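You operate a simulated robot arm through the tools that you are given. There is no shell and no other tool. Be economical: measure what you need, move in short steps, check, and stop when the job is done.

The job below is to be done with a simulated two-armed robot. You get a single attempt, and the scene is never put back.

## Task
Pick up the silver filter from the low shelf of the long bench with one hand, pass it to the other hand and put it on the top of the standpipe bench. Set down upright: filter.

The check looks at the end state, three seconds after you hand in, the way a careful person would. Anything else that was tipped, shoved, dropped, spilled or broken makes it a failure.

## Robot
Two 7-joint arms with three-finger grippers on one trunk, on a base that drives. Base frame: it is fixed to the floor where the robot stands at the start and does not move with it; the origin is under the middle of the robot, x ahead of it, y to its left, z up; the surface under the hand at the start is at about z = 130. Units: mm, rad, N and s.
The left shoulder is at the start at [114, 154, 696], the right one opposite. With the tool pointing down near the work surface each hand reaches from about 100 to 620 mm from the robot's upright axis, wherever it stands, measured 20 degrees to its own side. Places, roughly: top of the standpipe bench [600, -3300, 700]. Payload 2.69 kg a hand.
The TCP of each hand is the grasp point between the finger pads, 29 mm short of the fingertips. In the tool frame z runs along the fingers and y along their closing line. Largest opening 120 mm; the body of the gripper starts 78 mm behind the TCP.
Orientation is told as [roll, pitch, yaw] about the base's x, y, z axes, in that order, counted from this pose: with the fingers straight down and closing along the base's y, the tool's x points along the base's -x, its y along +y and its z along -z.

## Interface
- The arms move only by the tool nudge_tool. It takes "left_deltas", "right_deltas" or both (then of equal length, played together; a hand with none holds still); each is a list of rows, each a list of 3 entries, a list of its own where there are three numbers: the shift along the base's x, y, z in mm, then the turn, a rotation vector about the base's x, y, z in rad, then the closure, from 0 (fully open) to 1 (shut). In form: [[[tx, ty, tz], [ax, ay, az], fingers], ...]. A call has 1 to 10 rows; each row is the pose to reach, as a shift and turn from the pose commanded when the call began. Each row takes 0.2 s and may step no farther than 50 mm and 0.15 rad from the row before; otherwise, or with a gripper value out of range, the whole call is refused. Where a pose cannot be reached the arm comes as near as it can. A force on the tool above 40 N (or 10 N above the force at the start of the call, whichever is more), or a blocked arm, ends the call early, and 0.2 s more pass. Each finger halts on what it meets, pressing with about 36 N; the grip force reading is that of the motor and also rises with nothing between the fingers. The clock runs only during rows and for 0.2 s after the last one: add rows that repeat a pose to give the fingers time. It gives the time, the measured TCP pose, the force on the tool (base axes), the opening and the grip force at its end, in the units of the frame above (readings bear some noise), with the torque about the TCP (base axes, N m) and any sound that the robot's microphone picked up.
- Cameras (640 x 400 px; columns grow to the right, rows downward): "scene" is now at [229.8, 4.2, 793.9]; the picture's right is [0.22, -0.97, 0.00], its down [-0.87, -0.20, -0.45] and it looks along [0.44, 0.10, -0.89] (base axes); focal length 284 px, centre (320, 200). "left" rides on the left gripper at [63, 0, -104] in its tool frame; the picture's right is [0.00, 1.00, 0.00], its down [-0.83, 0.00, -0.56] and it looks along [-0.56, 0.00, 0.83] (tool axes); focal length 275 px, centre (320, 200). "right" rides on the right gripper at [63, 0, -104] in its tool frame; the picture's right is [0.00, 1.00, 0.00], its down [-0.83, 0.00, -0.56] and it looks along [-0.56, 0.00, 0.83] (tool axes); focal length 275 px, centre (320, 200).
- camera(camera): a new picture of that camera. It takes no simulated time.
- lift_body(by): slides the trunk up (or, below 0, down) by that many mm; the arms and the scene camera ride with it, the base frame stays. It gives what a move gives, with no picture.
- steer(legs): drives the robot by 1 to 6 legs, each [ahead, left, turn to the left] in mm, mm and rad, along the robot's own axes; the way and the turn of a leg run together, so that a leg with both is an arc; at most 1500 mm and 3.142 rad a leg. The arms and the cameras ride along, it lands a little off, and it stops where it bumps. It gives what a move gives.
- aim_head(pan, tilt): turns the head with the scene camera to pan (to the left, within 1.396 rad either way) and tilt (down, from -0.506 to 1.204), counted from straight ahead of the robot. It gives what a move gives.
- probe_pixels(camera, pixels): for up to 12 pixels [column, row] of the newest picture of that camera ("zoom" is the newest enlarged one), the place [x, y, z] in the base frame of the surface seen there, good to about 3 mm, but the place of the scene camera against the robot may be out by one fixed shift of up to 12 mm in any direction. It takes no simulated time.
- zoom(camera, box): a new picture of the part [left, top, right, bottom] of that camera's present view, enlarged. It takes no simulated time.
- sign_off(): hands the job in; it is judged then, once.

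Go step by step. Measure first, check grasps and placings, and put right what went wrong. The budget is 80 turns and 62 pictures, counting those below and the enlarged ones. Unless the task says otherwise, let go and move clear before handing in, and close with one line.

The tools are called after "Emit:" by a JSON object that holds its "fn" and its "kwargs". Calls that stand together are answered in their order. nudge_tool: Moves the arms, as the interface text tells. Its arguments: {"type":"object","properties":{"left_deltas":{"type":"array"},"right_deltas":{"type":"array"}},"required":[]} The other tools are called the same way: lift_body (by) slides the trunk up or down; steer (legs) drives the base; aim_head (pan, tilt) turns the head that bears the scene camera; camera (camera) takes a picture; probe_pixels (camera, pixels) gives the place of the surface under pixels of a picture; zoom (camera, box) takes an enlarged picture of a part of a camera's view; sign_off () hands the job in.

At the start:

```text
time_s: 0.0
left_eef_pos: [334.5, 231.5, 314.8]
left_orientation: [0.0, 0.0, 0.0]
left_force: [0.7, 0.2, 0.6]
left_moment: [-0.01, -0.02, -0.01]
left_finger_gap: 119.9
left_finger_force: 0.2
right_eef_pos: [487.9, -33.6, 339.5]
right_orientation: [0.001, 0.0, 0.0]
right_force: [0.0, 0.1, -0.4]
right_moment: [-0.01, 0.01, 0.0]
right_finger_gap: 120.1
right_finger_force: 0.1
trunk travel left (down, up): [-75.0, 363.0]
robot x, y, heading: [1.5, 0.0, -0.001]
head pan, tilt: [0.225, 1.103]
```

scene: 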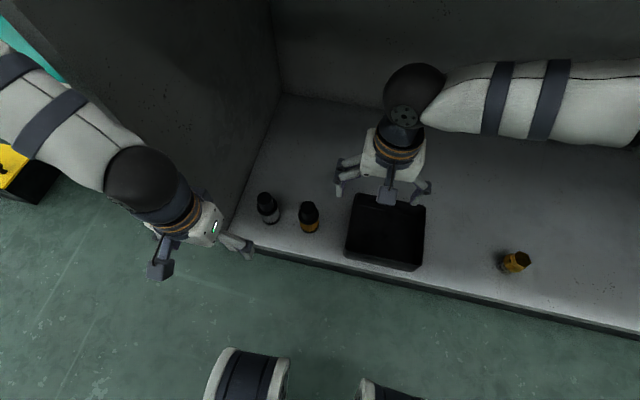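
right: 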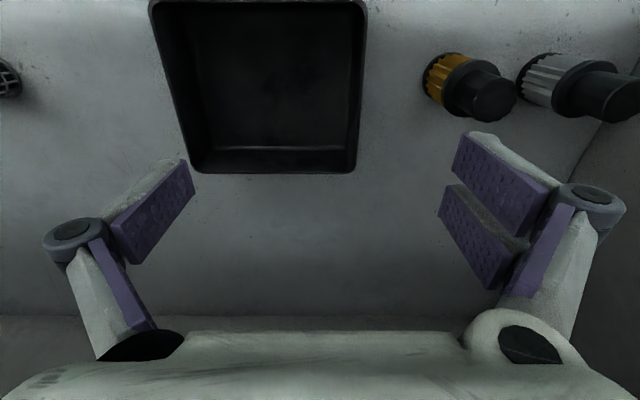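
left: 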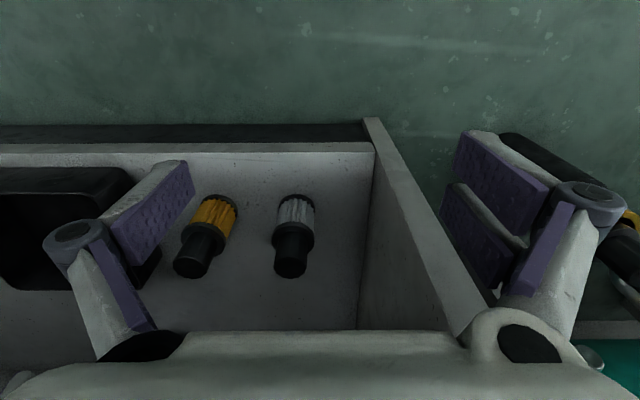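

The silver filter seems to be at scene (268,207), next to a gold one at (309,217) and near the left wall of the bench. I'll zoom in and measure them first.

Emit:
{"fn": "zoom", "kwargs": {"camera": "scene", "box": [220, 160, 380, 260]}}

Emit:
{"fn": "probe_pixels", "kwargs": {"camera": "left", "pixels": [[291, 268], [293, 243], [297, 212], [296, 198], [193, 265], [215, 210], [340, 250], [330, 160], [375, 125], [420, 250], [200, 160], [300, 300]]}}

Emit:
{"fn": "probe_pixels", "kwargs": {"camera": "scene", "pixels": [[265, 198], [270, 215], [307, 208], [309, 226], [250, 220], [240, 240], [260, 130], [384, 256], [280, 50], [350, 210], [250, 160], [515, 262]]}}

```text
4.00 times, centred on (300, 210) of scene
```

zoom: 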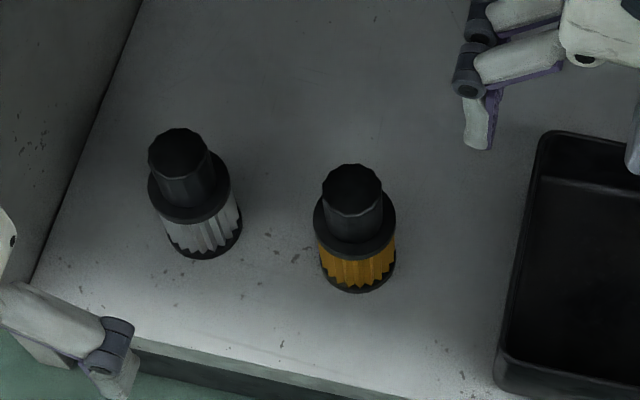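

```text
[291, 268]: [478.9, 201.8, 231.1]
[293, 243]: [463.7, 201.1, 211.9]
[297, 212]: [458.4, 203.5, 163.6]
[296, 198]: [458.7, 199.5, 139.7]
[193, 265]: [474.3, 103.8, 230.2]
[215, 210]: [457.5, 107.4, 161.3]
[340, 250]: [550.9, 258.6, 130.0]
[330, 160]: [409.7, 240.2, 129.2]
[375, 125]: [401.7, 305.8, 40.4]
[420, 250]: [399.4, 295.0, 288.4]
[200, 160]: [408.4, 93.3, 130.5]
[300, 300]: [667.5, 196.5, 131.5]
```

```text
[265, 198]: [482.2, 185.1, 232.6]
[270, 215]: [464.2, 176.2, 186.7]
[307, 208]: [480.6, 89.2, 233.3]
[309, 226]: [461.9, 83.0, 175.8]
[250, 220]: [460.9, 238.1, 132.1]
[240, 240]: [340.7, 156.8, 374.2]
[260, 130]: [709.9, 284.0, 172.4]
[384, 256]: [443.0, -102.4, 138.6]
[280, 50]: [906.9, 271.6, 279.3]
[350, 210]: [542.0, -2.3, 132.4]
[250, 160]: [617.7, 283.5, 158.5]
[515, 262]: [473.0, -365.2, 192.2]
```

The left wrist camera puts the silver top at about (479,202,231) on the shelf at z = 130, and the scene camera reads y about 15 mm lower. I'll zoom in on the shape and look around at the travel direction.

Emit:
{"fn": "zoom", "kwargs": {"camera": "left", "box": [240, 180, 340, 290]}}

Emit:
{"fn": "aim_head", "kwargs": {"pan": -1.3, "tilt": 0.35}}

Emit:
{"fn": "camera", "kwargs": {"camera": "scene"}}

Emit:
{"fn": "probe_pixels", "kwargs": {"camera": "right", "pixels": [[610, 98], [488, 98], [550, 85], [450, 80]]}}

```text
3.64 times, centred on (290, 235) of left
```

zoom: 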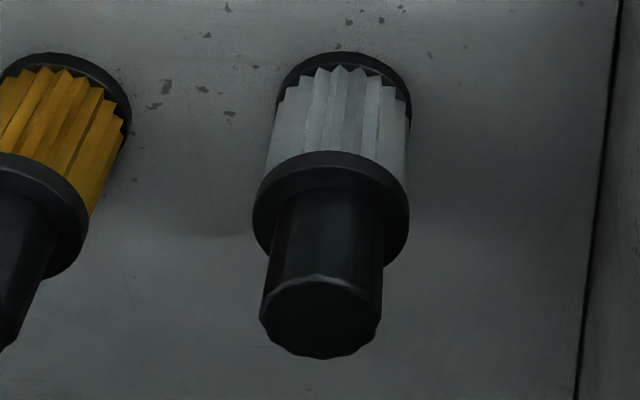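

```text
time_s: 1.6
left_eef_pos: [334.6, 230.2, 315.3]
left_orientation: [0.0, -0.001, 0.001]
left_force: [0.3, 0.6, -0.9]
left_moment: [0.06, 0.0, 0.01]
left_finger_gap: 119.9
left_finger_force: 0.1
right_eef_pos: [490.5, -33.3, 339.8]
right_orientation: [0.002, 0.0, -0.001]
right_force: [-0.1, 0.4, 0.7]
right_moment: [-0.02, 0.0, 0.01]
right_finger_gap: 120.0
right_finger_force: 0.1
trunk travel left (down, up): [-75.0, 363.0]
robot x, y, heading: [2.3, 0.7, 0.003]
head pan, tilt: [-1.3, 0.351]
```

```text
56 pictures are left
```

scene: 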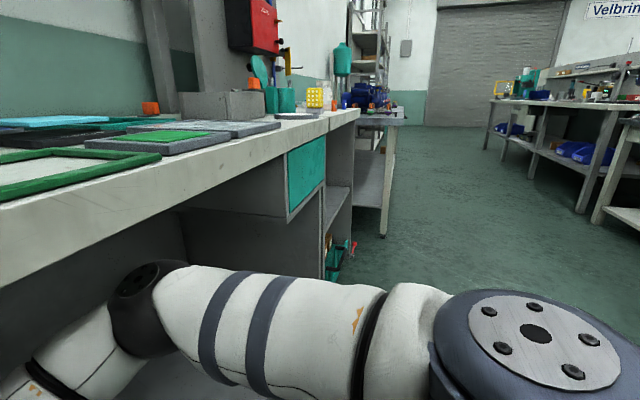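

```text
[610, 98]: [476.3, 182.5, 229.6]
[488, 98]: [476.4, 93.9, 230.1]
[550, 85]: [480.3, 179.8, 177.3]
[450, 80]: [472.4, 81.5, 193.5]
```

The left camera puts the silver cap at y≈202, while the right and scene cameras say about 183. I'll zoom the right camera to settle this, and probe the surroundings at the same time.

Emit:
{"fn": "zoom", "kwargs": {"camera": "right", "box": [400, 30, 640, 180]}}

Emit:
{"fn": "probe_pixels", "kwargs": {"camera": "scene", "pixels": [[10, 280], [150, 190], [350, 118], [360, 112], [400, 118], [390, 125], [300, 125], [550, 103], [595, 112], [625, 117], [430, 200], [384, 234]]}}

```text
2.67 times, centred on (520, 105) of right
```

zoom: 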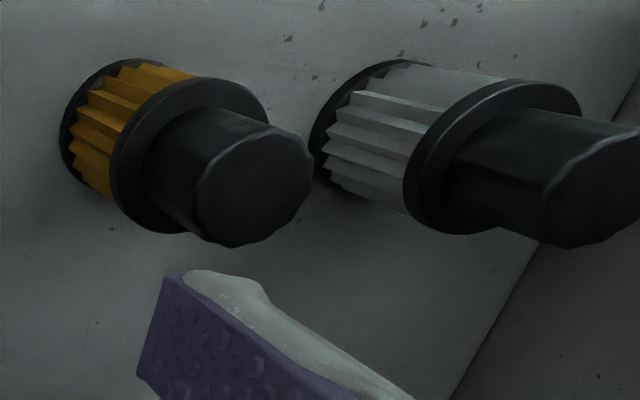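

```text
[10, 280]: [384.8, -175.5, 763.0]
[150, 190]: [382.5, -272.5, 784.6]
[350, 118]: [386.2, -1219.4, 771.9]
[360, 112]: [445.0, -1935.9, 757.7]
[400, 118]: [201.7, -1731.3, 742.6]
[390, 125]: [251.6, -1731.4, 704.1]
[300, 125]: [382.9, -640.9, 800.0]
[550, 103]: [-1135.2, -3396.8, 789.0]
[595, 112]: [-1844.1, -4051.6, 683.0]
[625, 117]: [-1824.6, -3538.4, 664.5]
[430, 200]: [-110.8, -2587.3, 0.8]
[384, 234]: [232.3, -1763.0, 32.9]
```

The right zoom shows the silver cap centred near (600,190), which moves its y up. I'll probe points in the zoom for the cap, flange and wall.

Emit:
{"fn": "probe_pixels", "kwargs": {"camera": "zoom", "pixels": [[600, 190], [255, 192], [440, 215], [425, 190], [545, 95], [500, 160], [330, 100], [405, 180], [560, 300], [500, 300], [630, 140], [575, 235]]}}

Emit:
{"fn": "nudge_tool", "kwargs": {"left_deltas": [[[35, -8, 10], [0, 0, 0], 0.2], [[70, -16, 20], [0, 0, 0], 0.3], [[80, -30, 20], [0, 0, 0], 0.33]]}}

Emit:
{"fn": "camera", "kwargs": {"camera": "left"}}

```text
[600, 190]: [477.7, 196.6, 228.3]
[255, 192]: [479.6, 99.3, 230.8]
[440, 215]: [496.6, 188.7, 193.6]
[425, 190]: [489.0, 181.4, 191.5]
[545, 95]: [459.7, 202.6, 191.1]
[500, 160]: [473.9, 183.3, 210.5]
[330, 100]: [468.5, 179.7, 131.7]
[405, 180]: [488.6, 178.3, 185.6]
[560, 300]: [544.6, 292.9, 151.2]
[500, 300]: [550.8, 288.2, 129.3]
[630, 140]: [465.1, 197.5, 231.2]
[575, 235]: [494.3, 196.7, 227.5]
```

```text
time_s: 2.6
left_eef_pos: [330.8, 246.3, 298.0]
left_orientation: [-0.001, 0.147, 0.128]
left_force: [0.2, -0.2, 0.9]
left_moment: [0.02, -0.03, 0.01]
left_finger_gap: 80.3
left_finger_force: 0.0
right_eef_pos: [487.7, 17.8, 341.4]
right_orientation: [-0.009, -0.004, 0.098]
right_force: [-0.5, 0.8, 0.1]
right_moment: [-0.01, -0.01, 0.0]
right_finger_gap: 119.9
right_finger_force: 0.0
trunk travel left (down, up): [-75.0, 363.0]
robot x, y, heading: [0.4, 0.6, 0.099]
head pan, tilt: [-1.3, 0.351]
stopped in row 3 (left hand): the arm was blocked; the commanded pose is now the measured one
```

```text
54 pictures are left
```

left: 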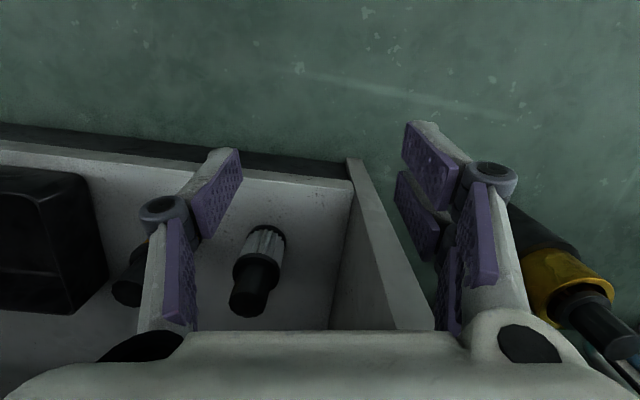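

The left arm was blocked, most likely its forearm on the bench's left panel, and the base yawed by 0.1. I'll pull the left hand back and look left. I plan to pick with the right hand instead, after shifting the base to the left.

Emit:
{"fn": "nudge_tool", "kwargs": {"left_deltas": [[[-30, 10, 5], [0, 0, 0], 0.33], [[-70, 20, 10], [0, 0, 0], 0.33], [[-100, 20, 10], [0, 0, 0], 0.33]]}}

Emit:
{"fn": "aim_head", "kwargs": {"pan": 0.7, "tilt": 0.7}}

Emit:
{"fn": "camera", "kwargs": {"camera": "scene"}}

```text
time_s: 3.4
left_eef_pos: [241.4, 261.6, 314.3]
left_orientation: [0.002, 0.137, 0.12]
left_force: [0.1, 1.0, 0.5]
left_moment: [-0.04, 0.01, -0.02]
left_finger_gap: 80.1
left_finger_force: 0.0
right_eef_pos: [492.4, 14.9, 343.6]
right_orientation: [-0.002, -0.003, 0.092]
right_force: [0.2, 0.1, -0.6]
right_moment: [-0.01, 0.04, 0.03]
right_finger_gap: 119.9
right_finger_force: 0.2
trunk travel left (down, up): [-75.0, 363.0]
robot x, y, heading: [4.6, -3.1, 0.094]
head pan, tilt: [-1.3, 0.351]
```

```text
time_s: 5.3
left_eef_pos: [235.9, 262.0, 310.6]
left_orientation: [0.007, 0.144, 0.119]
left_force: [0.1, 1.0, -0.2]
left_moment: [0.02, -0.03, -0.01]
left_finger_gap: 80.2
left_finger_force: 0.0
right_eef_pos: [489.8, 13.9, 338.9]
right_orientation: [-0.001, 0.0, 0.093]
right_force: [0.9, 0.3, -0.5]
right_moment: [0.0, -0.02, -0.01]
right_finger_gap: 120.0
right_finger_force: 0.0
trunk travel left (down, up): [-75.0, 363.0]
robot x, y, heading: [-3.7, -0.1, 0.093]
head pan, tilt: [0.7, 0.7]
```

```text
53 pictures are left
```

scene: 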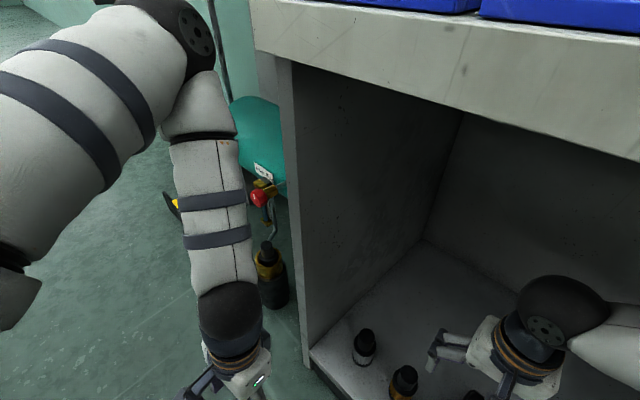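

The scene shows an oil-can-like bottle at (268,270) and a teal tank just left of the bench, and both must be avoided. I'll measure them along with the panel and the bench-top edge.

Emit:
{"fn": "probe_pixels", "kwargs": {"camera": "scene", "pixels": [[268, 248], [272, 300], [260, 197], [275, 235], [258, 130], [290, 200], [310, 340], [290, 62], [460, 95], [260, 40], [175, 200], [366, 335]]}}

```text
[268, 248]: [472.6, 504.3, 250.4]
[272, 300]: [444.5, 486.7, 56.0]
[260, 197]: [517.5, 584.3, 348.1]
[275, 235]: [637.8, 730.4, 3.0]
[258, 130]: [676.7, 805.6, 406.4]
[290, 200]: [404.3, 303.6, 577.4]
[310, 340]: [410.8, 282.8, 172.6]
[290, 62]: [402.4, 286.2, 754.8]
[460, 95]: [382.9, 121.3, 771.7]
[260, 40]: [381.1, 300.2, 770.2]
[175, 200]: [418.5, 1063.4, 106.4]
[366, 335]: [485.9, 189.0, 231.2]
```

Next I'll straighten the heading and shift the base left by 150. The right fingertips at z≈311 clear the filters, and the left hand at x≈236 clears the bottle.

Emit:
{"fn": "steer", "kwargs": {"legs": [[0, 0, -0.093], [0, 150, 0]]}}

Emit:
{"fn": "camera", "kwargs": {"camera": "right"}}

Emit:
{"fn": "camera", "kwargs": {"camera": "scene"}}

```text
time_s: 7.7
left_eef_pos: [260.2, 388.6, 310.3]
left_orientation: [0.005, 0.146, 0.026]
left_force: [0.3, 1.1, 1.0]
left_moment: [0.01, -0.04, -0.01]
left_finger_gap: 80.4
left_finger_force: 0.1
right_eef_pos: [488.8, 117.8, 339.5]
right_orientation: [-0.002, 0.002, 0.0]
right_force: [0.4, 0.5, -0.5]
right_moment: [-0.02, -0.04, 0.01]
right_finger_gap: 120.1
right_finger_force: 0.1
trunk travel left (down, up): [-75.0, 363.0]
robot x, y, heading: [-1.9, 149.3, 0.0]
head pan, tilt: [0.7, 0.7]
```

```text
52 pictures are left
```

right: 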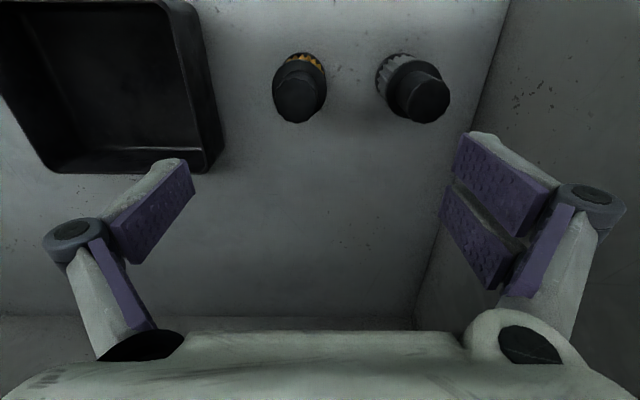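

```text
51 pictures are left
```

scene: 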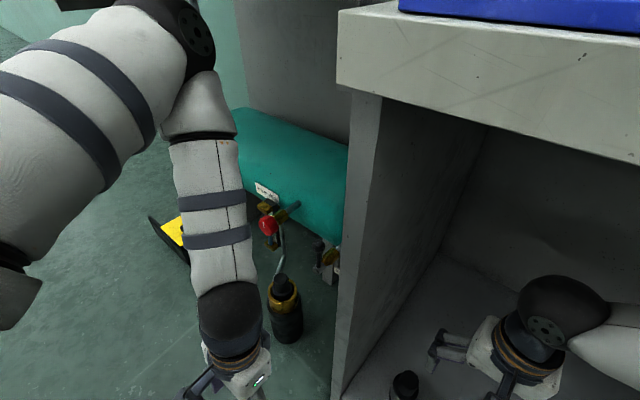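

The right camera now shows the silver cap at (428,100). I'll probe it, narrow the fingers to about 75 mm and move above it.

Emit:
{"fn": "probe_pixels", "kwargs": {"camera": "right", "pixels": [[428, 100], [299, 102], [420, 97], [436, 103], [455, 200]]}}

Emit:
{"fn": "nudge_tool", "kwargs": {"right_deltas": [[[0, 30, 0], [0, 0, 0], 0.2], [[-6, 60, 0], [0, 0, 0], 0.38], [[-12, 80, 0], [0, 0, 0], 0.38], [[-12, 80, 0], [0, 0, 0], 0.38]]}}

Emit:
{"fn": "camera", "kwargs": {"camera": "right"}}

```text
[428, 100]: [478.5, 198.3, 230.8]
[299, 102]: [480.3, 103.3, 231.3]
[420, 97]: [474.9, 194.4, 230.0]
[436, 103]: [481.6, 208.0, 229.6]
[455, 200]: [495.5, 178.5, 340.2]
```

```text
time_s: 8.7
left_eef_pos: [261.1, 388.1, 309.1]
left_orientation: [0.005, 0.146, 0.027]
left_force: [0.0, 0.5, 0.6]
left_moment: [0.0, 0.01, 0.0]
left_finger_gap: 80.5
left_finger_force: 0.0
right_eef_pos: [477.3, 197.7, 339.6]
right_orientation: [-0.002, 0.002, 0.0]
right_force: [0.2, 0.2, -0.3]
right_moment: [0.01, 0.01, -0.01]
right_finger_gap: 74.2
right_finger_force: 0.1
trunk travel left (down, up): [-75.0, 363.0]
robot x, y, heading: [-5.8, 151.3, 0.003]
head pan, tilt: [0.7, 0.7]
```

```text
50 pictures are left
```

right: 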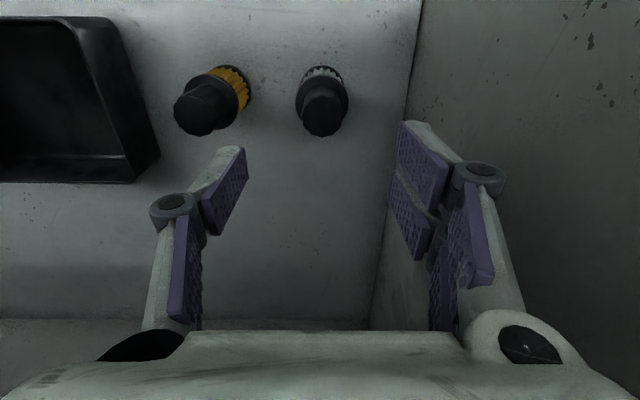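

The cap at (323,112) is centred under the gripper. I'll descend so the fingertips stop just above the flange (TCP z≈226) and check before closing.

Emit:
{"fn": "nudge_tool", "kwargs": {"right_deltas": [[[1, 0, -30], [0, 0, 0], 0.38], [[1, 1, -60], [0, 0, 0], 0.38], [[1, 1, -85], [0, 0, 0], 0.38], [[1, 1, -100], [0, 0, 0], 0.38], [[1, 1, -114], [0, 0, 0], 0.38]]}}

Emit:
{"fn": "camera", "kwargs": {"camera": "right"}}

```text
time_s: 9.8
left_eef_pos: [259.7, 387.6, 309.9]
left_orientation: [0.003, 0.144, 0.025]
left_force: [0.5, 0.2, 0.1]
left_moment: [-0.01, 0.0, 0.01]
left_finger_gap: 80.4
left_finger_force: 0.2
right_eef_pos: [476.9, 196.9, 224.3]
right_orientation: [-0.003, 0.001, 0.001]
right_force: [-0.4, 0.3, -0.2]
right_moment: [-0.01, 0.0, 0.04]
right_finger_gap: 74.4
right_finger_force: 0.1
trunk travel left (down, up): [-75.0, 363.0]
robot x, y, heading: [-0.3, 148.7, 0.001]
head pan, tilt: [0.7, 0.7]
```

```text
49 pictures are left
```

right: 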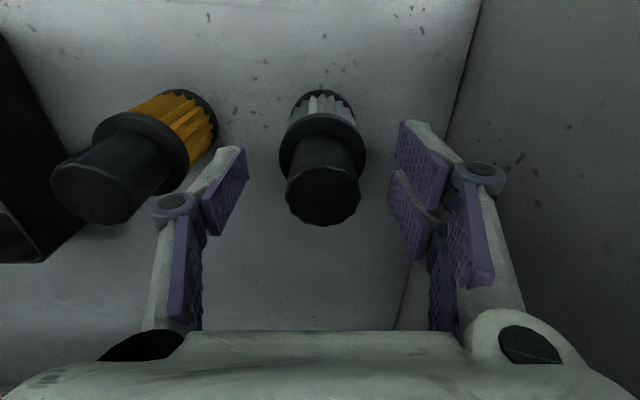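

The cap sits at (323,195), between the pads and at the expected TCP row. I'll close on the neck.

Emit:
{"fn": "nudge_tool", "kwargs": {"right_deltas": [[[0, 0, 0], [0, 0, 0], 0.6], [[0, 0, 0], [0, 0, 0], 0.8], [[0, 0, 0], [0, 0, 0], 0.9], [[0, 0, 0], [0, 0, 0], 0.9], [[0, 0, 8], [0, 0, 0], 0.9], [[0, 0, 20], [0, 0, 0], 0.9]]}}

Emit:
{"fn": "camera", "kwargs": {"camera": "right"}}

```text
time_s: 11.2
left_eef_pos: [260.5, 388.0, 309.9]
left_orientation: [0.004, 0.144, 0.027]
left_force: [0.3, 0.4, -0.7]
left_moment: [-0.01, 0.03, -0.01]
left_finger_gap: 80.2
left_finger_force: 0.0
right_eef_pos: [477.0, 197.2, 245.6]
right_orientation: [0.0, 0.002, -0.001]
right_force: [-0.3, -0.3, -2.3]
right_moment: [0.04, -0.03, 0.01]
right_finger_gap: 31.8
right_finger_force: 36.2
trunk travel left (down, up): [-75.0, 363.0]
robot x, y, heading: [-0.4, 145.1, 0.001]
head pan, tilt: [0.7, 0.7]
```

```text
48 pictures are left
```

right: 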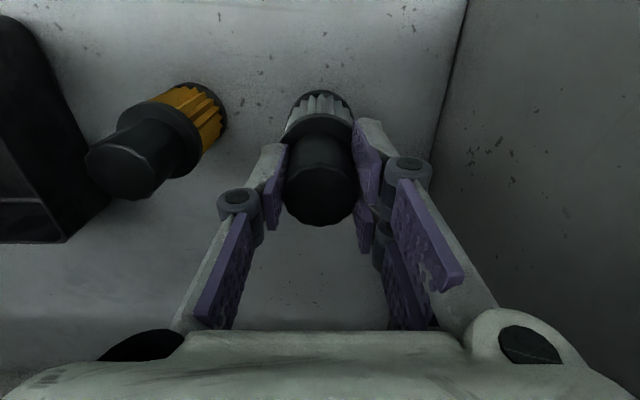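

The grip holds at a gap of 31.8 with about 2 N of load, and the filter has left the shelf. I'll raise it and back the base out.

Emit:
{"fn": "nudge_tool", "kwargs": {"right_deltas": [[[0, 0, 40], [0, 0, 0], 0.9], [[0, 0, 80], [0, 0, 0], 0.9], [[0, 0, 115], [0, 0, 0], 0.9]]}}

Emit:
{"fn": "steer", "kwargs": {"legs": [[-500, 0, 0]]}}

Emit:
{"fn": "aim_head", "kwargs": {"pan": 0.0, "tilt": 0.9}}

Emit:
{"fn": "camera", "kwargs": {"camera": "scene"}}

```text
time_s: 12.1
left_eef_pos: [259.2, 388.3, 311.1]
left_orientation: [0.005, 0.145, 0.026]
left_force: [-0.3, -0.5, -0.6]
left_moment: [-0.01, -0.02, 0.03]
left_finger_gap: 80.3
left_finger_force: 0.1
right_eef_pos: [477.8, 198.0, 359.1]
right_orientation: [-0.001, 0.001, -0.001]
right_force: [0.4, 0.2, -1.1]
right_moment: [0.05, 0.0, -0.01]
right_finger_gap: 31.6
right_finger_force: 36.2
trunk travel left (down, up): [-75.0, 363.0]
robot x, y, heading: [-1.8, 147.9, 0.005]
head pan, tilt: [0.7, 0.7]
```

```text
time_s: 15.0
left_eef_pos: [-238.8, 388.9, 310.8]
left_orientation: [0.008, 0.143, 0.026]
left_force: [0.8, -0.3, 0.3]
left_moment: [0.0, 0.0, 0.03]
left_finger_gap: 80.3
left_finger_force: 0.1
right_eef_pos: [-19.9, 198.4, 360.2]
right_orientation: [0.001, 0.0, 0.002]
right_force: [-0.3, -0.9, -2.3]
right_moment: [0.04, 0.0, 0.0]
right_finger_gap: 31.5
right_finger_force: 35.9
trunk travel left (down, up): [-75.0, 363.0]
robot x, y, heading: [-495.9, 147.5, 0.004]
head pan, tilt: [0.7, 0.7]
```

```text
time_s: 16.1
left_eef_pos: [-238.2, 386.5, 310.0]
left_orientation: [0.006, 0.144, 0.026]
left_force: [0.9, -0.8, 1.2]
left_moment: [0.01, 0.0, 0.03]
left_finger_gap: 80.3
left_finger_force: 0.1
right_eef_pos: [-18.0, 197.9, 359.7]
right_orientation: [-0.001, 0.001, 0.0]
right_force: [0.5, 0.5, -1.2]
right_moment: [-0.04, -0.01, 0.0]
right_finger_gap: 31.3
right_finger_force: 36.2
trunk travel left (down, up): [-75.0, 363.0]
robot x, y, heading: [-496.8, 147.8, -0.0]
head pan, tilt: [0.0, 0.901]
```

```text
47 pictures are left
```

scene: 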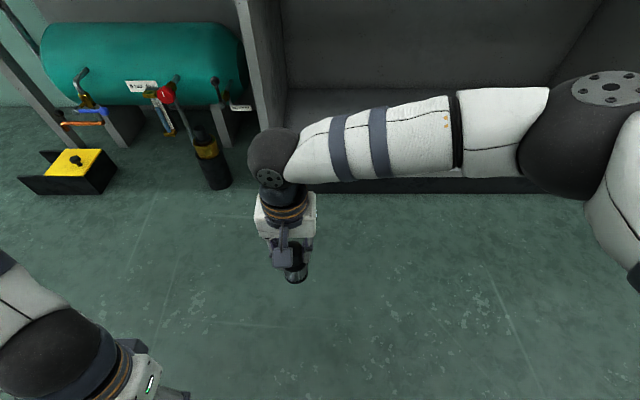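

The filter is out of the bench and hanging upright in the right hand. For the handover I'll turn the right hand 90° so its camera faces -y, and tilt the left hand forward so it can grip the filter body from the left-rear at 45°.

Emit:
{"fn": "nudge_tool", "kwargs": {"left_deltas": [[[10, 0, 3], [0, -0.094, 0], 0.3], [[20, 0, 6], [0, -0.188, 0], 0.3], [[30, 0, 9], [0, -0.282, 0], 0.3], [[40, 0, 12], [0, -0.376, 0], 0.3], [[50, 0, 15], [0, -0.47, 0], 0.3], [[60, 0, 18], [0, -0.564, 0], 0.3], [[70, 0, 21], [0, -0.658, 0], 0.3], [[80, 0, 24], [0, -0.752, 0], 0.3], [[90, 0, 27], [0, -0.846, 0], 0.3], [[100, 0, 30], [0, -0.94, 0], 0.3]], "right_deltas": [[[-5, 0, 0], [0, 0, 0.148], 0.9], [[-10, 0, 0], [0, 0, 0.296], 0.9], [[-15, 0, 0], [0, 0, 0.444], 0.9], [[-20, 0, 0], [0, 0, 0.592], 0.9], [[-25, 0, 0], [0, 0, 0.74], 0.9], [[-30, 0, 0], [0, 0, 0.888], 0.9], [[-35, 0, 0], [0, 0, 1.036], 0.9], [[-40, 0, 0], [0, 0, 1.184], 0.9], [[-45, 0, 0], [0, 0, 1.332], 0.9], [[-50, 0, 0], [0, 0, 1.48], 0.9]]}}

Emit:
{"fn": "camera", "kwargs": {"camera": "scene"}}

```text
time_s: 18.2
left_eef_pos: [-134.5, 387.6, 332.9]
left_orientation: [-0.025, -0.798, 0.038]
left_force: [-0.3, -0.4, -1.0]
left_moment: [0.0, -0.02, -0.01]
left_finger_gap: 84.1
left_finger_force: 0.2
left hand out of reach, approached as far as the arm can: row 2, 3, 4, 5, 6, 7, 8, 9, 10
right_eef_pos: [-66.2, 197.5, 360.7]
right_orientation: [0.0, 0.0, 1.434]
right_force: [0.0, 0.0, -0.9]
right_moment: [-0.05, -0.01, -0.02]
right_finger_gap: 31.6
right_finger_force: 36.1
trunk travel left (down, up): [-75.0, 363.0]
robot x, y, heading: [-496.1, 146.5, -0.003]
head pan, tilt: [0.0, 0.901]
```

```text
46 pictures are left
```

scene: 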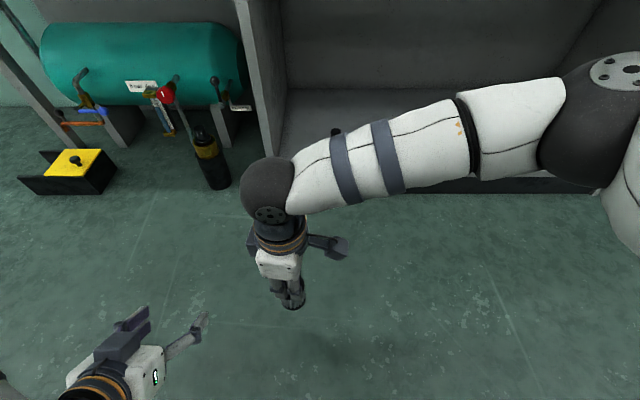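

Both hands are posed as planned (left pitch −0.80, right yaw 1.43). Next I'll yaw the left hand to about −1.0 and bring it to a standoff 150 mm back from the filter body along its axis.

Emit:
{"fn": "nudge_tool", "kwargs": {"left_deltas": [[[2, -10, 10], [0, 0, -0.13], 0.3], [[3, -20, 20], [0, 0, -0.26], 0.3], [[4, -35, 30], [0, 0, -0.39], 0.3], [[5, -50, 40], [0, 0, -0.52], 0.3], [[7, -65, 50], [0, 0, -0.65], 0.3], [[9, -80, 60], [0, 0, -0.78], 0.3], [[10, -90, 65], [0, 0, -0.91], 0.3], [[10, -99, 70], [0, 0, -1.038], 0.3], [[10, -99, 70], [0, 0, -1.038], 0.3]]}}

Emit:
{"fn": "camera", "kwargs": {"camera": "left"}}

Emit:
{"fn": "camera", "kwargs": {"camera": "scene"}}

```text
time_s: 20.2
left_eef_pos: [-124.8, 288.9, 404.0]
left_orientation: [-0.022, -0.796, -1.004]
left_force: [-0.1, -1.0, 0.0]
left_moment: [0.03, -0.03, 0.0]
left_finger_gap: 84.1
left_finger_force: 0.0
left hand out of reach, approached as far as the arm can: row 1, 2, 3, 4, 5, 6, 7
right_eef_pos: [-67.0, 198.7, 361.0]
right_orientation: [0.001, 0.001, 1.43]
right_force: [0.2, 0.2, -0.8]
right_moment: [0.0, -0.03, -0.01]
right_finger_gap: 31.5
right_finger_force: 35.9
trunk travel left (down, up): [-75.0, 363.0]
robot x, y, heading: [-500.8, 150.7, 0.003]
head pan, tilt: [0.0, 0.901]
```

```text
45 pictures are left
```

left: 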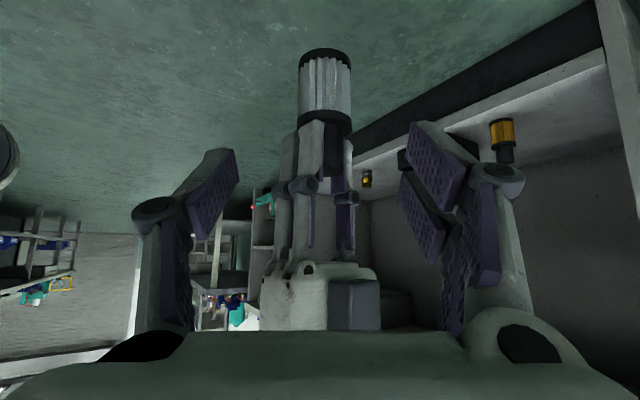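

```text
44 pictures are left
```

scene: 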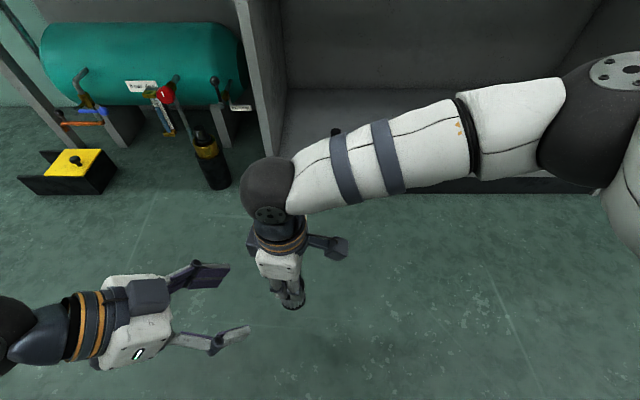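

In the left view the filter hangs straight and centred at column 325, with its pleats at rows 58–115. I'll probe it to refine the approach.

Emit:
{"fn": "probe_pixels", "kwargs": {"camera": "left", "pixels": [[325, 52], [325, 85], [303, 85], [348, 85], [325, 65], [325, 112], [330, 121]]}}

```text
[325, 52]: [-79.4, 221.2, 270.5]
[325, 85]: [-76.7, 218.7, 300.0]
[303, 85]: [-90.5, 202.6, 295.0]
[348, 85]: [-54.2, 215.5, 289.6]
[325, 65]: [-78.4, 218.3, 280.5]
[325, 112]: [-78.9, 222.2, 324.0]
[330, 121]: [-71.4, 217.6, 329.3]
```

The axis works out at (−66, 200), with the body at z 268–325. I'll advance the left hand along its axis to (−66, 200, 298) with the fingers open and check.

Emit:
{"fn": "nudge_tool", "kwargs": {"left_deltas": [[[12, -18, -21], [0, 0, 0], 0.3], [[24, -36, -42], [0, 0, 0], 0.3], [[36, -54, -63], [0, 0, 0], 0.3], [[46, -70, -83], [0, 0, 0], 0.3], [[54, -82, -97], [0, 0, 0], 0.3], [[59, -89, -106], [0, 0, 0], 0.3]]}}

Emit:
{"fn": "camera", "kwargs": {"camera": "left"}}

Emit:
{"fn": "camera", "kwargs": {"camera": "right"}}

```text
time_s: 21.6
left_eef_pos: [-66.5, 200.5, 297.7]
left_orientation: [-0.023, -0.794, -0.999]
left_force: [-5.5, 15.3, 7.2]
left_moment: [-1.24, -0.48, -0.21]
left_finger_gap: 84.1
left_finger_force: 0.1
right_eef_pos: [-66.7, 195.8, 359.6]
right_orientation: [-0.003, 0.005, 1.43]
right_force: [6.6, -14.4, -7.7]
right_moment: [0.33, 0.1, 0.21]
right_finger_gap: 31.5
right_finger_force: 35.9
trunk travel left (down, up): [-75.0, 363.0]
robot x, y, heading: [-499.3, 149.0, 0.001]
head pan, tilt: [0.0, 0.901]
```

```text
43 pictures are left
```

left: 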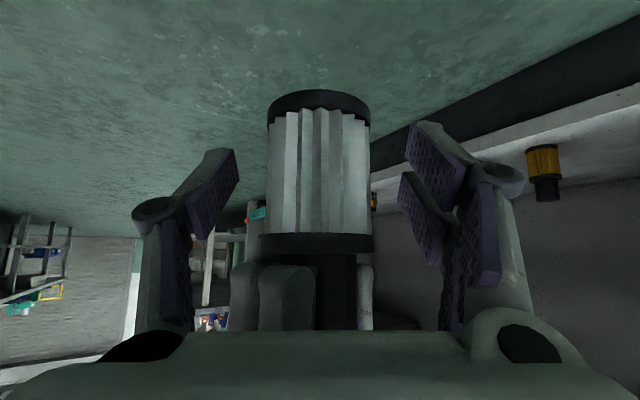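

```text
42 pictures are left
```

right: 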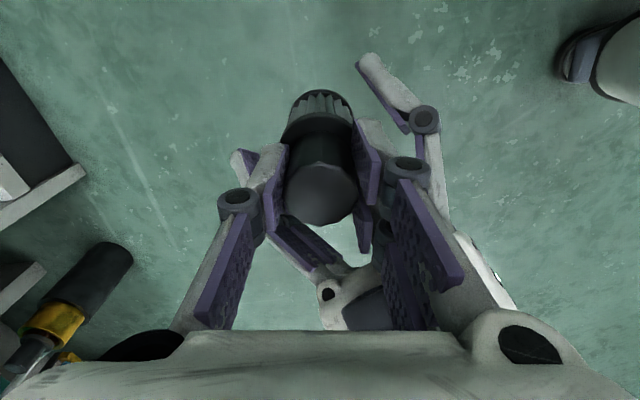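

Both hands report about 16 N, so the left palm is touching the right fingers. I'll back the left hand off 15 mm along its axis, which still leaves the pads on the body.

Emit:
{"fn": "nudge_tool", "kwargs": {"left_deltas": [[[-3, 5, 5], [0, 0, 0], 0.3], [[-6, 9, 10], [0, 0, 0], 0.3], [[-6, 9, 10], [0, 0, 0], 0.3]]}}

```text
time_s: 22.4
left_eef_pos: [-74.0, 207.6, 307.8]
left_orientation: [-0.025, -0.797, -1.0]
left_force: [0.0, -0.2, -0.2]
left_moment: [0.01, 0.01, 0.02]
left_finger_gap: 84.2
left_finger_force: 0.0
right_eef_pos: [-67.6, 198.2, 359.7]
right_orientation: [0.0, -0.002, 1.431]
right_force: [0.2, -0.5, -0.9]
right_moment: [0.0, 0.0, 0.02]
right_finger_gap: 31.5
right_finger_force: 35.6
trunk travel left (down, up): [-75.0, 363.0]
robot x, y, heading: [-498.1, 145.3, 0.005]
head pan, tilt: [0.0, 0.901]
```

The contact is gone and the filter is still centred between the left fingers. I'll close the left hand.

Emit:
{"fn": "nudge_tool", "kwargs": {"left_deltas": [[[0, 0, 0], [0, 0, 0], 0.5], [[0, 0, 0], [0, 0, 0], 0.7], [[0, 0, 0], [0, 0, 0], 0.8], [[0, 0, 0], [0, 0, 0], 0.8]]}}

Emit:
{"fn": "camera", "kwargs": {"camera": "left"}}

```text
time_s: 23.4
left_eef_pos: [-71.5, 208.6, 308.4]
left_orientation: [-0.021, -0.797, -1.0]
left_force: [2.7, 1.6, 0.4]
left_moment: [0.23, -0.07, 0.07]
left_finger_gap: 45.7
left_finger_force: 36.0
right_eef_pos: [-67.6, 197.7, 360.3]
right_orientation: [0.001, -0.001, 1.432]
right_force: [-3.5, -2.8, -1.4]
right_moment: [-0.38, 0.21, -0.02]
right_finger_gap: 31.3
right_finger_force: 36.4
trunk travel left (down, up): [-75.0, 363.0]
robot x, y, heading: [-498.0, 151.3, -0.002]
head pan, tilt: [0.0, 0.901]
```

```text
41 pictures are left
```

left: 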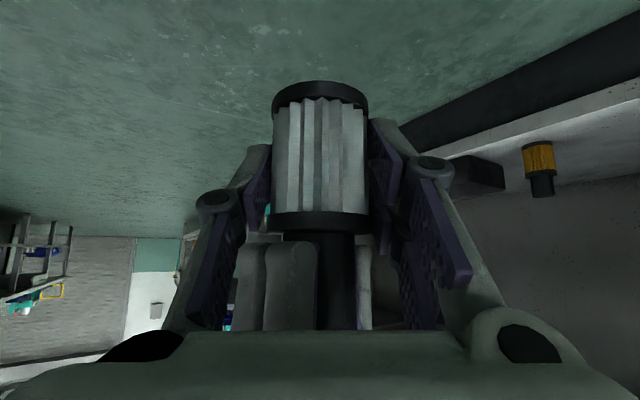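

The left grip has the body at a gap of 45.7 with full force. I'll open the right hand only slightly, to about 39 mm, so it stays clear of the left fingers, and lift it straight up.

Emit:
{"fn": "nudge_tool", "kwargs": {"right_deltas": [[[0, 0, 0], [0, 0, 0], 0.675], [[0, 0, 0], [0, 0, 0], 0.675], [[0, 0, 8], [0, 0, 0], 0.675], [[0, 0, 20], [0, 0, 0], 0.675], [[0, 0, 40], [0, 0, 0], 0.675], [[0, 0, 70], [0, 0, 0], 0.675], [[0, 0, 110], [0, 0, 0], 0.675]]}}

Emit:
{"fn": "camera", "kwargs": {"camera": "left"}}

```text
time_s: 25.1
left_eef_pos: [-72.3, 207.7, 307.8]
left_orientation: [-0.025, -0.797, -1.002]
left_force: [-0.1, -1.0, 0.9]
left_moment: [-0.01, -0.03, 0.0]
left_finger_gap: 45.9
left_finger_force: 36.0
right_eef_pos: [-70.3, 198.2, 380.3]
right_orientation: [-0.01, -0.001, 1.471]
right_force: [0.0, -0.5, -0.5]
right_moment: [-0.01, -0.03, 0.01]
right_finger_gap: 39.0
right_finger_force: 0.0
right hand out of reach, approached as far as the arm can: row 3, 5, 6, 7
trunk travel left (down, up): [-75.0, 363.0]
robot x, y, heading: [-498.8, 146.9, 0.002]
head pan, tilt: [0.0, 0.901]
```

```text
40 pictures are left
```

left: 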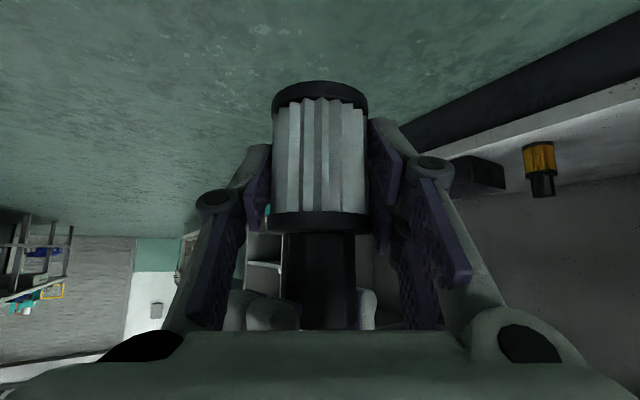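

The right hand is open but only reached z=380, so its tips (≈351) still straddle the cap. I'll lower the left hand with the filter by 60 to clear it, then move left and away.

Emit:
{"fn": "nudge_tool", "kwargs": {"left_deltas": [[[0, 0, -15], [0, 0, 0], 0.8], [[0, 0, -30], [0, 0, 0], 0.8], [[0, 0, -45], [0, 0, 0], 0.8], [[0, 0, -60], [0, 0, 0], 0.8], [[0, 20, -70], [0, 0, 0], 0.8], [[0, 50, -70], [0, 0, 0], 0.8], [[0, 90, -70], [0, 0, 0], 0.8]]}}

Emit:
{"fn": "camera", "kwargs": {"camera": "scene"}}

```text
time_s: 26.6
left_eef_pos: [-73.0, 299.0, 236.6]
left_orientation: [-0.024, -0.797, -0.998]
left_force: [-0.1, -0.2, -0.8]
left_moment: [0.0, -0.02, 0.01]
left_finger_gap: 45.7
left_finger_force: 36.2
right_eef_pos: [-71.0, 198.5, 381.3]
right_orientation: [-0.008, -0.001, 1.474]
right_force: [0.7, 1.1, 0.2]
right_moment: [0.0, -0.02, 0.01]
right_finger_gap: 39.2
right_finger_force: 0.0
trunk travel left (down, up): [-75.0, 363.0]
robot x, y, heading: [-499.9, 147.3, -0.002]
head pan, tilt: [0.0, 0.901]
```

```text
39 pictures are left
```

scene: 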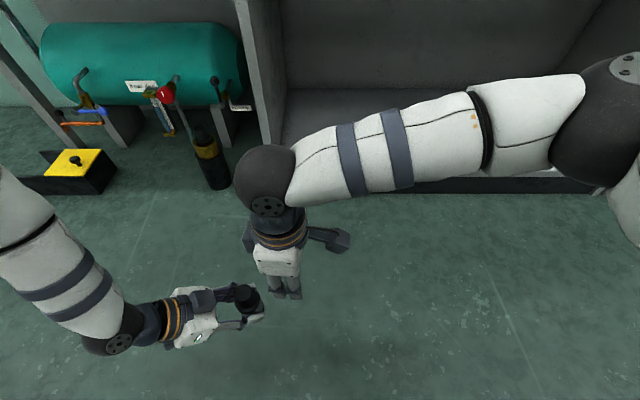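

The filter is now held by the left hand alone at (250,300). I'll unwind the right hand back and away while turning the left hand to point forward.

Emit:
{"fn": "nudge_tool", "kwargs": {"right_deltas": [[[-10, -25, 0], [0, 0, -0.147], 0.5], [[-20, -50, 0], [0, 0, -0.294], 0.5], [[-30, -75, 0], [0, 0, -0.441], 0.5], [[-40, -100, 0], [0, 0, -0.588], 0.5], [[-50, -125, 0], [0, 0, -0.735], 0.5], [[-60, -150, 0], [0, 0, -0.882], 0.5], [[-70, -175, 0], [0, 0, -1.029], 0.5], [[-80, -200, 0], [0, 0, -1.176], 0.5], [[-90, -220, 0], [0, 0, -1.323], 0.5], [[-100, -240, 0], [0, 0, -1.47], 0.5]], "left_deltas": [[[-5, 3, 0], [0, 0, 0.08], 0.8], [[-10, 6, 10], [0, 0, 0.18], 0.8], [[-15, 9, 20], [0, 0, 0.28], 0.8], [[-20, 12, 30], [0, 0, 0.38], 0.8], [[-25, 15, 40], [0, 0, 0.48], 0.8], [[-30, 18, 50], [0, 0, 0.58], 0.8], [[-35, 21, 60], [0, 0, 0.68], 0.8], [[-40, 24, 70], [0, 0, 0.78], 0.8], [[-45, 27, 80], [0, 0, 0.88], 0.8], [[-50, 30, 90], [0, 0, 0.98], 0.8]]}}

Emit:
{"fn": "lift_body", "kwargs": {"by": 340}}

Emit:
{"fn": "aim_head", "kwargs": {"pan": -1.3, "tilt": 0.35}}

Emit:
{"fn": "camera", "kwargs": {"camera": "scene"}}

Emit:
{"fn": "camera", "kwargs": {"camera": "left"}}

```text
time_s: 28.9
left_eef_pos: [-121.8, 329.0, 326.4]
left_orientation: [-0.023, -0.796, -0.018]
left_force: [0.0, 0.1, -0.8]
left_moment: [0.02, 0.02, 0.0]
left_finger_gap: 45.6
left_finger_force: 35.5
right_eef_pos: [-168.7, -44.4, 383.0]
right_orientation: [0.001, 0.0, 0.009]
right_force: [0.5, 0.7, 0.2]
right_moment: [0.0, 0.0, 0.01]
right_finger_gap: 59.8
right_finger_force: 0.0
trunk travel left (down, up): [-75.0, 363.0]
robot x, y, heading: [-498.0, 150.9, 0.009]
head pan, tilt: [0.0, 0.901]
```

```text
time_s: 32.2
left_eef_pos: [-123.1, 330.4, 665.7]
left_orientation: [-0.023, -0.794, -0.021]
left_force: [-0.1, 0.3, -1.4]
left_moment: [0.0, 0.03, 0.0]
left_finger_gap: 45.6
left_finger_force: 35.9
right_eef_pos: [-169.7, -41.6, 719.4]
right_orientation: [-0.001, 0.003, 0.011]
right_force: [0.3, 0.8, 0.5]
right_moment: [0.01, 0.04, 0.0]
right_finger_gap: 60.0
right_finger_force: 0.1
trunk travel left (down, up): [-415.0, 23.0]
robot x, y, heading: [-501.6, 154.7, 0.003]
head pan, tilt: [0.0, 0.901]
```

```text
time_s: 33.6
left_eef_pos: [-122.3, 330.0, 667.7]
left_orientation: [-0.024, -0.795, -0.021]
left_force: [0.0, -0.5, -1.9]
left_moment: [0.02, 0.03, 0.0]
left_finger_gap: 45.7
left_finger_force: 36.2
right_eef_pos: [-169.1, -42.3, 719.5]
right_orientation: [-0.001, 0.0, 0.01]
right_force: [-1.1, -0.1, 0.7]
right_moment: [-0.01, -0.01, 0.01]
right_finger_gap: 60.0
right_finger_force: 0.1
trunk travel left (down, up): [-415.0, 23.0]
robot x, y, heading: [-495.7, 147.5, 0.002]
head pan, tilt: [-1.3, 0.351]
```

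```text
38 pictures are left
```

scene: 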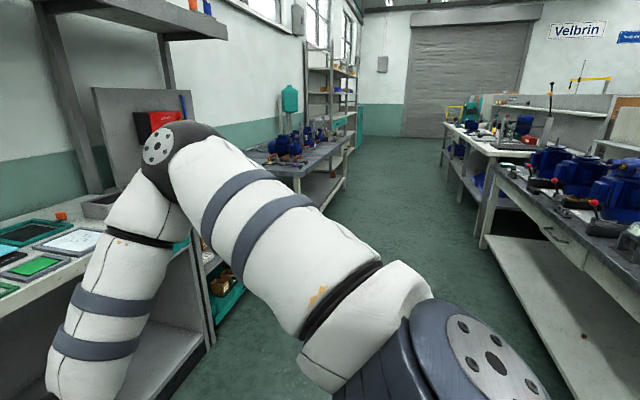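

```text
37 pictures are left
```

left: 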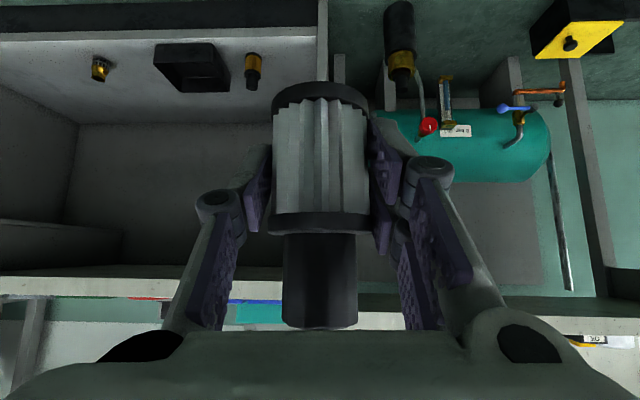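

The aisle toward −y is visible between the benches. I'll probe its borders and the far benches to plan the drive.

Emit:
{"fn": "probe_pixels", "kwargs": {"camera": "scene", "pixels": [[265, 165], [325, 158], [345, 150], [300, 95], [355, 100], [450, 128], [490, 158], [500, 180], [600, 260], [560, 235], [345, 180], [480, 230]]}}

Emit:
{"fn": "zoom", "kwargs": {"camera": "scene", "box": [220, 60, 400, 200]}}

```text
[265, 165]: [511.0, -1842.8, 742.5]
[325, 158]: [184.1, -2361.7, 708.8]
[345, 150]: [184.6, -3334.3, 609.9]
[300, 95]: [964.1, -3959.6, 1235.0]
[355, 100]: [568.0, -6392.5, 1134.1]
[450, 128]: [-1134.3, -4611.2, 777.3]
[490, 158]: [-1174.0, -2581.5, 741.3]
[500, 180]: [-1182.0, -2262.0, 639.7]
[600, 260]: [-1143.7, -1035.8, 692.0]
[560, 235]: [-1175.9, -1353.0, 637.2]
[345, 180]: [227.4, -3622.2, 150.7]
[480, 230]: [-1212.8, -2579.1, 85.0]
```

```text
2.86 times, centred on (310, 130) of scene
```

zoom: 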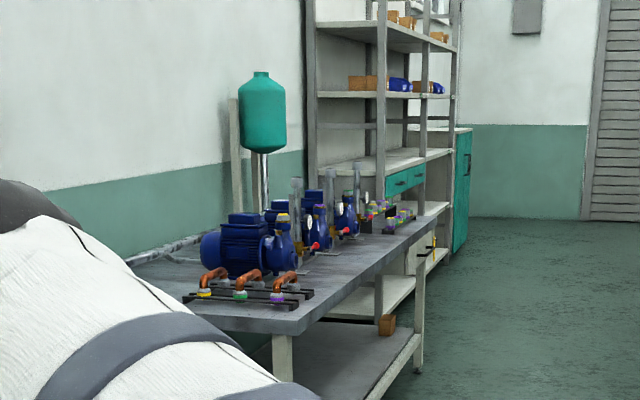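

The aisle is clear from x≈−1140 to 184 and the robot's reach ends near x≈−100, so I can strafe right along it. I'll go 1500 twice and then look again.

Emit:
{"fn": "steer", "kwargs": {"legs": [[0, -1500, 0], [0, -1000, 0]]}}

Emit:
{"fn": "aim_head", "kwargs": {"pan": -0.6, "tilt": 0.4}}

Emit:
{"fn": "camera", "kwargs": {"camera": "scene"}}

```text
time_s: 53.2
left_eef_pos: [-178.1, -2229.0, 667.3]
left_orientation: [-0.023, -0.796, -0.052]
left_force: [-1.1, 0.4, -1.0]
left_moment: [0.03, -0.01, -0.01]
left_finger_gap: 45.8
left_finger_force: 35.9
right_eef_pos: [-238.3, -2600.9, 720.0]
right_orientation: [-0.001, 0.002, -0.023]
right_force: [0.3, 0.1, 0.2]
right_moment: [0.01, -0.02, 0.0]
right_finger_gap: 60.2
right_finger_force: 0.1
trunk travel left (down, up): [-415.0, 23.0]
robot x, y, heading: [-559.9, -2393.7, -0.028]
head pan, tilt: [-1.3, 0.351]
```

```text
time_s: 54.3
left_eef_pos: [-178.5, -2229.6, 667.3]
left_orientation: [-0.023, -0.797, -0.052]
left_force: [0.2, -0.2, -1.9]
left_moment: [0.0, 0.03, 0.04]
left_finger_gap: 45.7
left_finger_force: 36.1
right_eef_pos: [-238.4, -2601.3, 721.0]
right_orientation: [-0.001, 0.0, -0.021]
right_force: [-0.2, 0.6, -0.1]
right_moment: [0.0, -0.01, 0.01]
right_finger_gap: 60.1
right_finger_force: 0.1
trunk travel left (down, up): [-415.0, 23.0]
robot x, y, heading: [-561.1, -2393.8, -0.031]
head pan, tilt: [-0.6, 0.4]
```

```text
35 pictures are left
```

scene: 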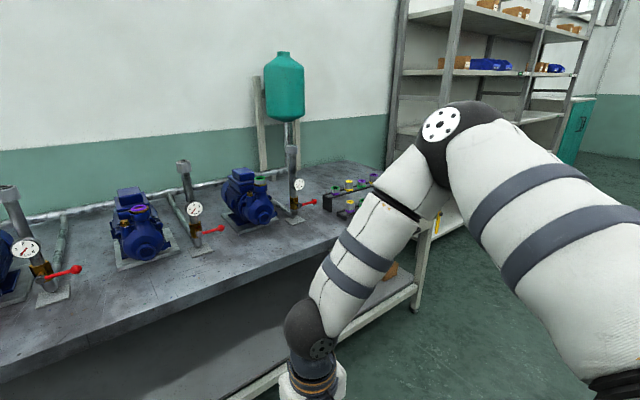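

The bench with standpipes, pumps and red levers is ahead. I'll probe its surface, front edge and right end for free space.

Emit:
{"fn": "probe_pixels", "kwargs": {"camera": "scene", "pixels": [[120, 318], [200, 282], [300, 245], [340, 232], [250, 240], [270, 255], [330, 170], [350, 215], [375, 180], [20, 350], [180, 265], [310, 203]]}}

Emit:
{"fn": "steer", "kwargs": {"legs": [[0, -600, 0.03]]}}

Emit:
{"fn": "aim_head", "kwargs": {"pan": 0.1, "tilt": 0.5}}

Emit:
{"fn": "camera", "kwargs": {"camera": "scene"}}

```text
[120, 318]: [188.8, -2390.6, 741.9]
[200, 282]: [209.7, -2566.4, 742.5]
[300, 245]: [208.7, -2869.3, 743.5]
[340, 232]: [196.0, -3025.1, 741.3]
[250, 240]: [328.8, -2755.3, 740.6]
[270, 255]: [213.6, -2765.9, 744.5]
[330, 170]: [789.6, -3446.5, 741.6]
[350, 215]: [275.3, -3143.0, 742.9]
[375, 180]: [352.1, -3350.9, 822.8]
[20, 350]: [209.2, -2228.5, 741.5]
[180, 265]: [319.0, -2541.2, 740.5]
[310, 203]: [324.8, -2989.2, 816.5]
```

```text
time_s: 59.4
left_eef_pos: [-193.8, -2819.0, 667.7]
left_orientation: [-0.024, -0.795, -0.024]
left_force: [0.4, -0.7, -2.2]
left_moment: [0.01, 0.04, -0.06]
left_finger_gap: 45.7
left_finger_force: 36.0
right_eef_pos: [-243.0, -3189.7, 720.3]
right_orientation: [0.0, 0.0, 0.007]
right_force: [0.1, -0.2, -0.5]
right_moment: [-0.01, 0.04, 0.0]
right_finger_gap: 60.1
right_finger_force: 0.0
trunk travel left (down, up): [-415.0, 23.0]
robot x, y, heading: [-570.1, -2998.5, -0.004]
head pan, tilt: [-0.6, 0.4]
```

```text
time_s: 60.5
left_eef_pos: [-194.4, -2818.6, 666.9]
left_orientation: [-0.026, -0.796, -0.027]
left_force: [0.2, 0.1, -1.0]
left_moment: [-0.01, 0.03, 0.01]
left_finger_gap: 46.1
left_finger_force: 36.0
right_eef_pos: [-244.5, -3191.1, 721.3]
right_orientation: [-0.001, 0.001, 0.007]
right_force: [-0.8, -1.5, -0.2]
right_moment: [-0.02, 0.02, 0.03]
right_finger_gap: 60.1
right_finger_force: 0.0
trunk travel left (down, up): [-415.0, 23.0]
robot x, y, heading: [-571.2, -2993.3, -0.004]
head pan, tilt: [0.099, 0.499]
```

```text
34 pictures are left
```

scene: 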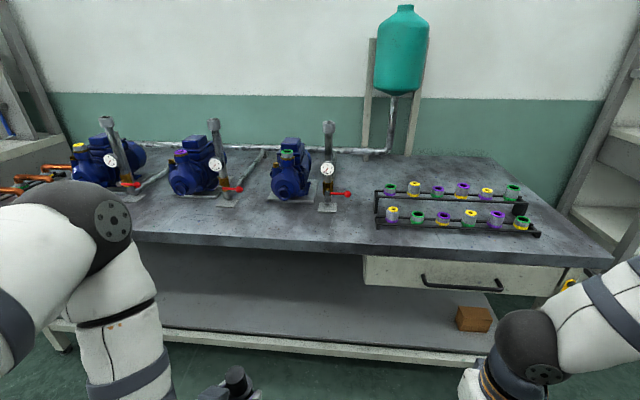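

The bench is clear between the third red lever (345,193) and the rack's left end (378,240). I'll measure that strip.

Emit:
{"fn": "probe_pixels", "kwargs": {"camera": "scene", "pixels": [[300, 225], [345, 225], [300, 245], [345, 249], [240, 222], [348, 194], [325, 209], [377, 222], [378, 195], [240, 188], [215, 206], [290, 195]]}}

Emit:
{"fn": "zoom", "kwargs": {"camera": "scene", "box": [180, 130, 420, 280]}}

```text
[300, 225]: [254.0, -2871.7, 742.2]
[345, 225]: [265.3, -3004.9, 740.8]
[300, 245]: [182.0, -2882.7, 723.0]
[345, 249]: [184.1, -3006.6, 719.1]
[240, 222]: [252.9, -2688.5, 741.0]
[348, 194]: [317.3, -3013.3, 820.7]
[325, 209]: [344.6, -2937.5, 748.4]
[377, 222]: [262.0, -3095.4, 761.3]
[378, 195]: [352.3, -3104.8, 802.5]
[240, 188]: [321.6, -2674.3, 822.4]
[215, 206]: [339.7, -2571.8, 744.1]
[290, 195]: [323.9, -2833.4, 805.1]
```

```text
2.67 times, centred on (300, 205) of scene
```

zoom: 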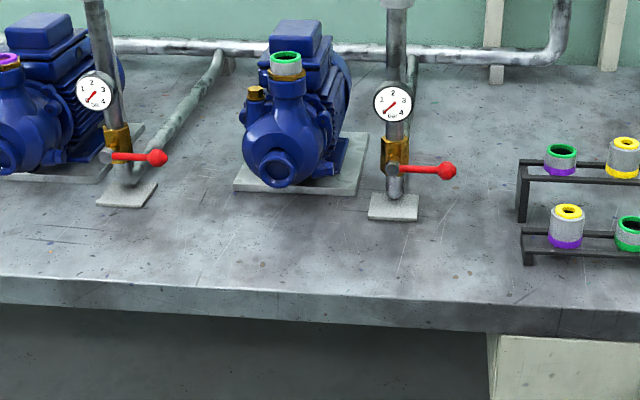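

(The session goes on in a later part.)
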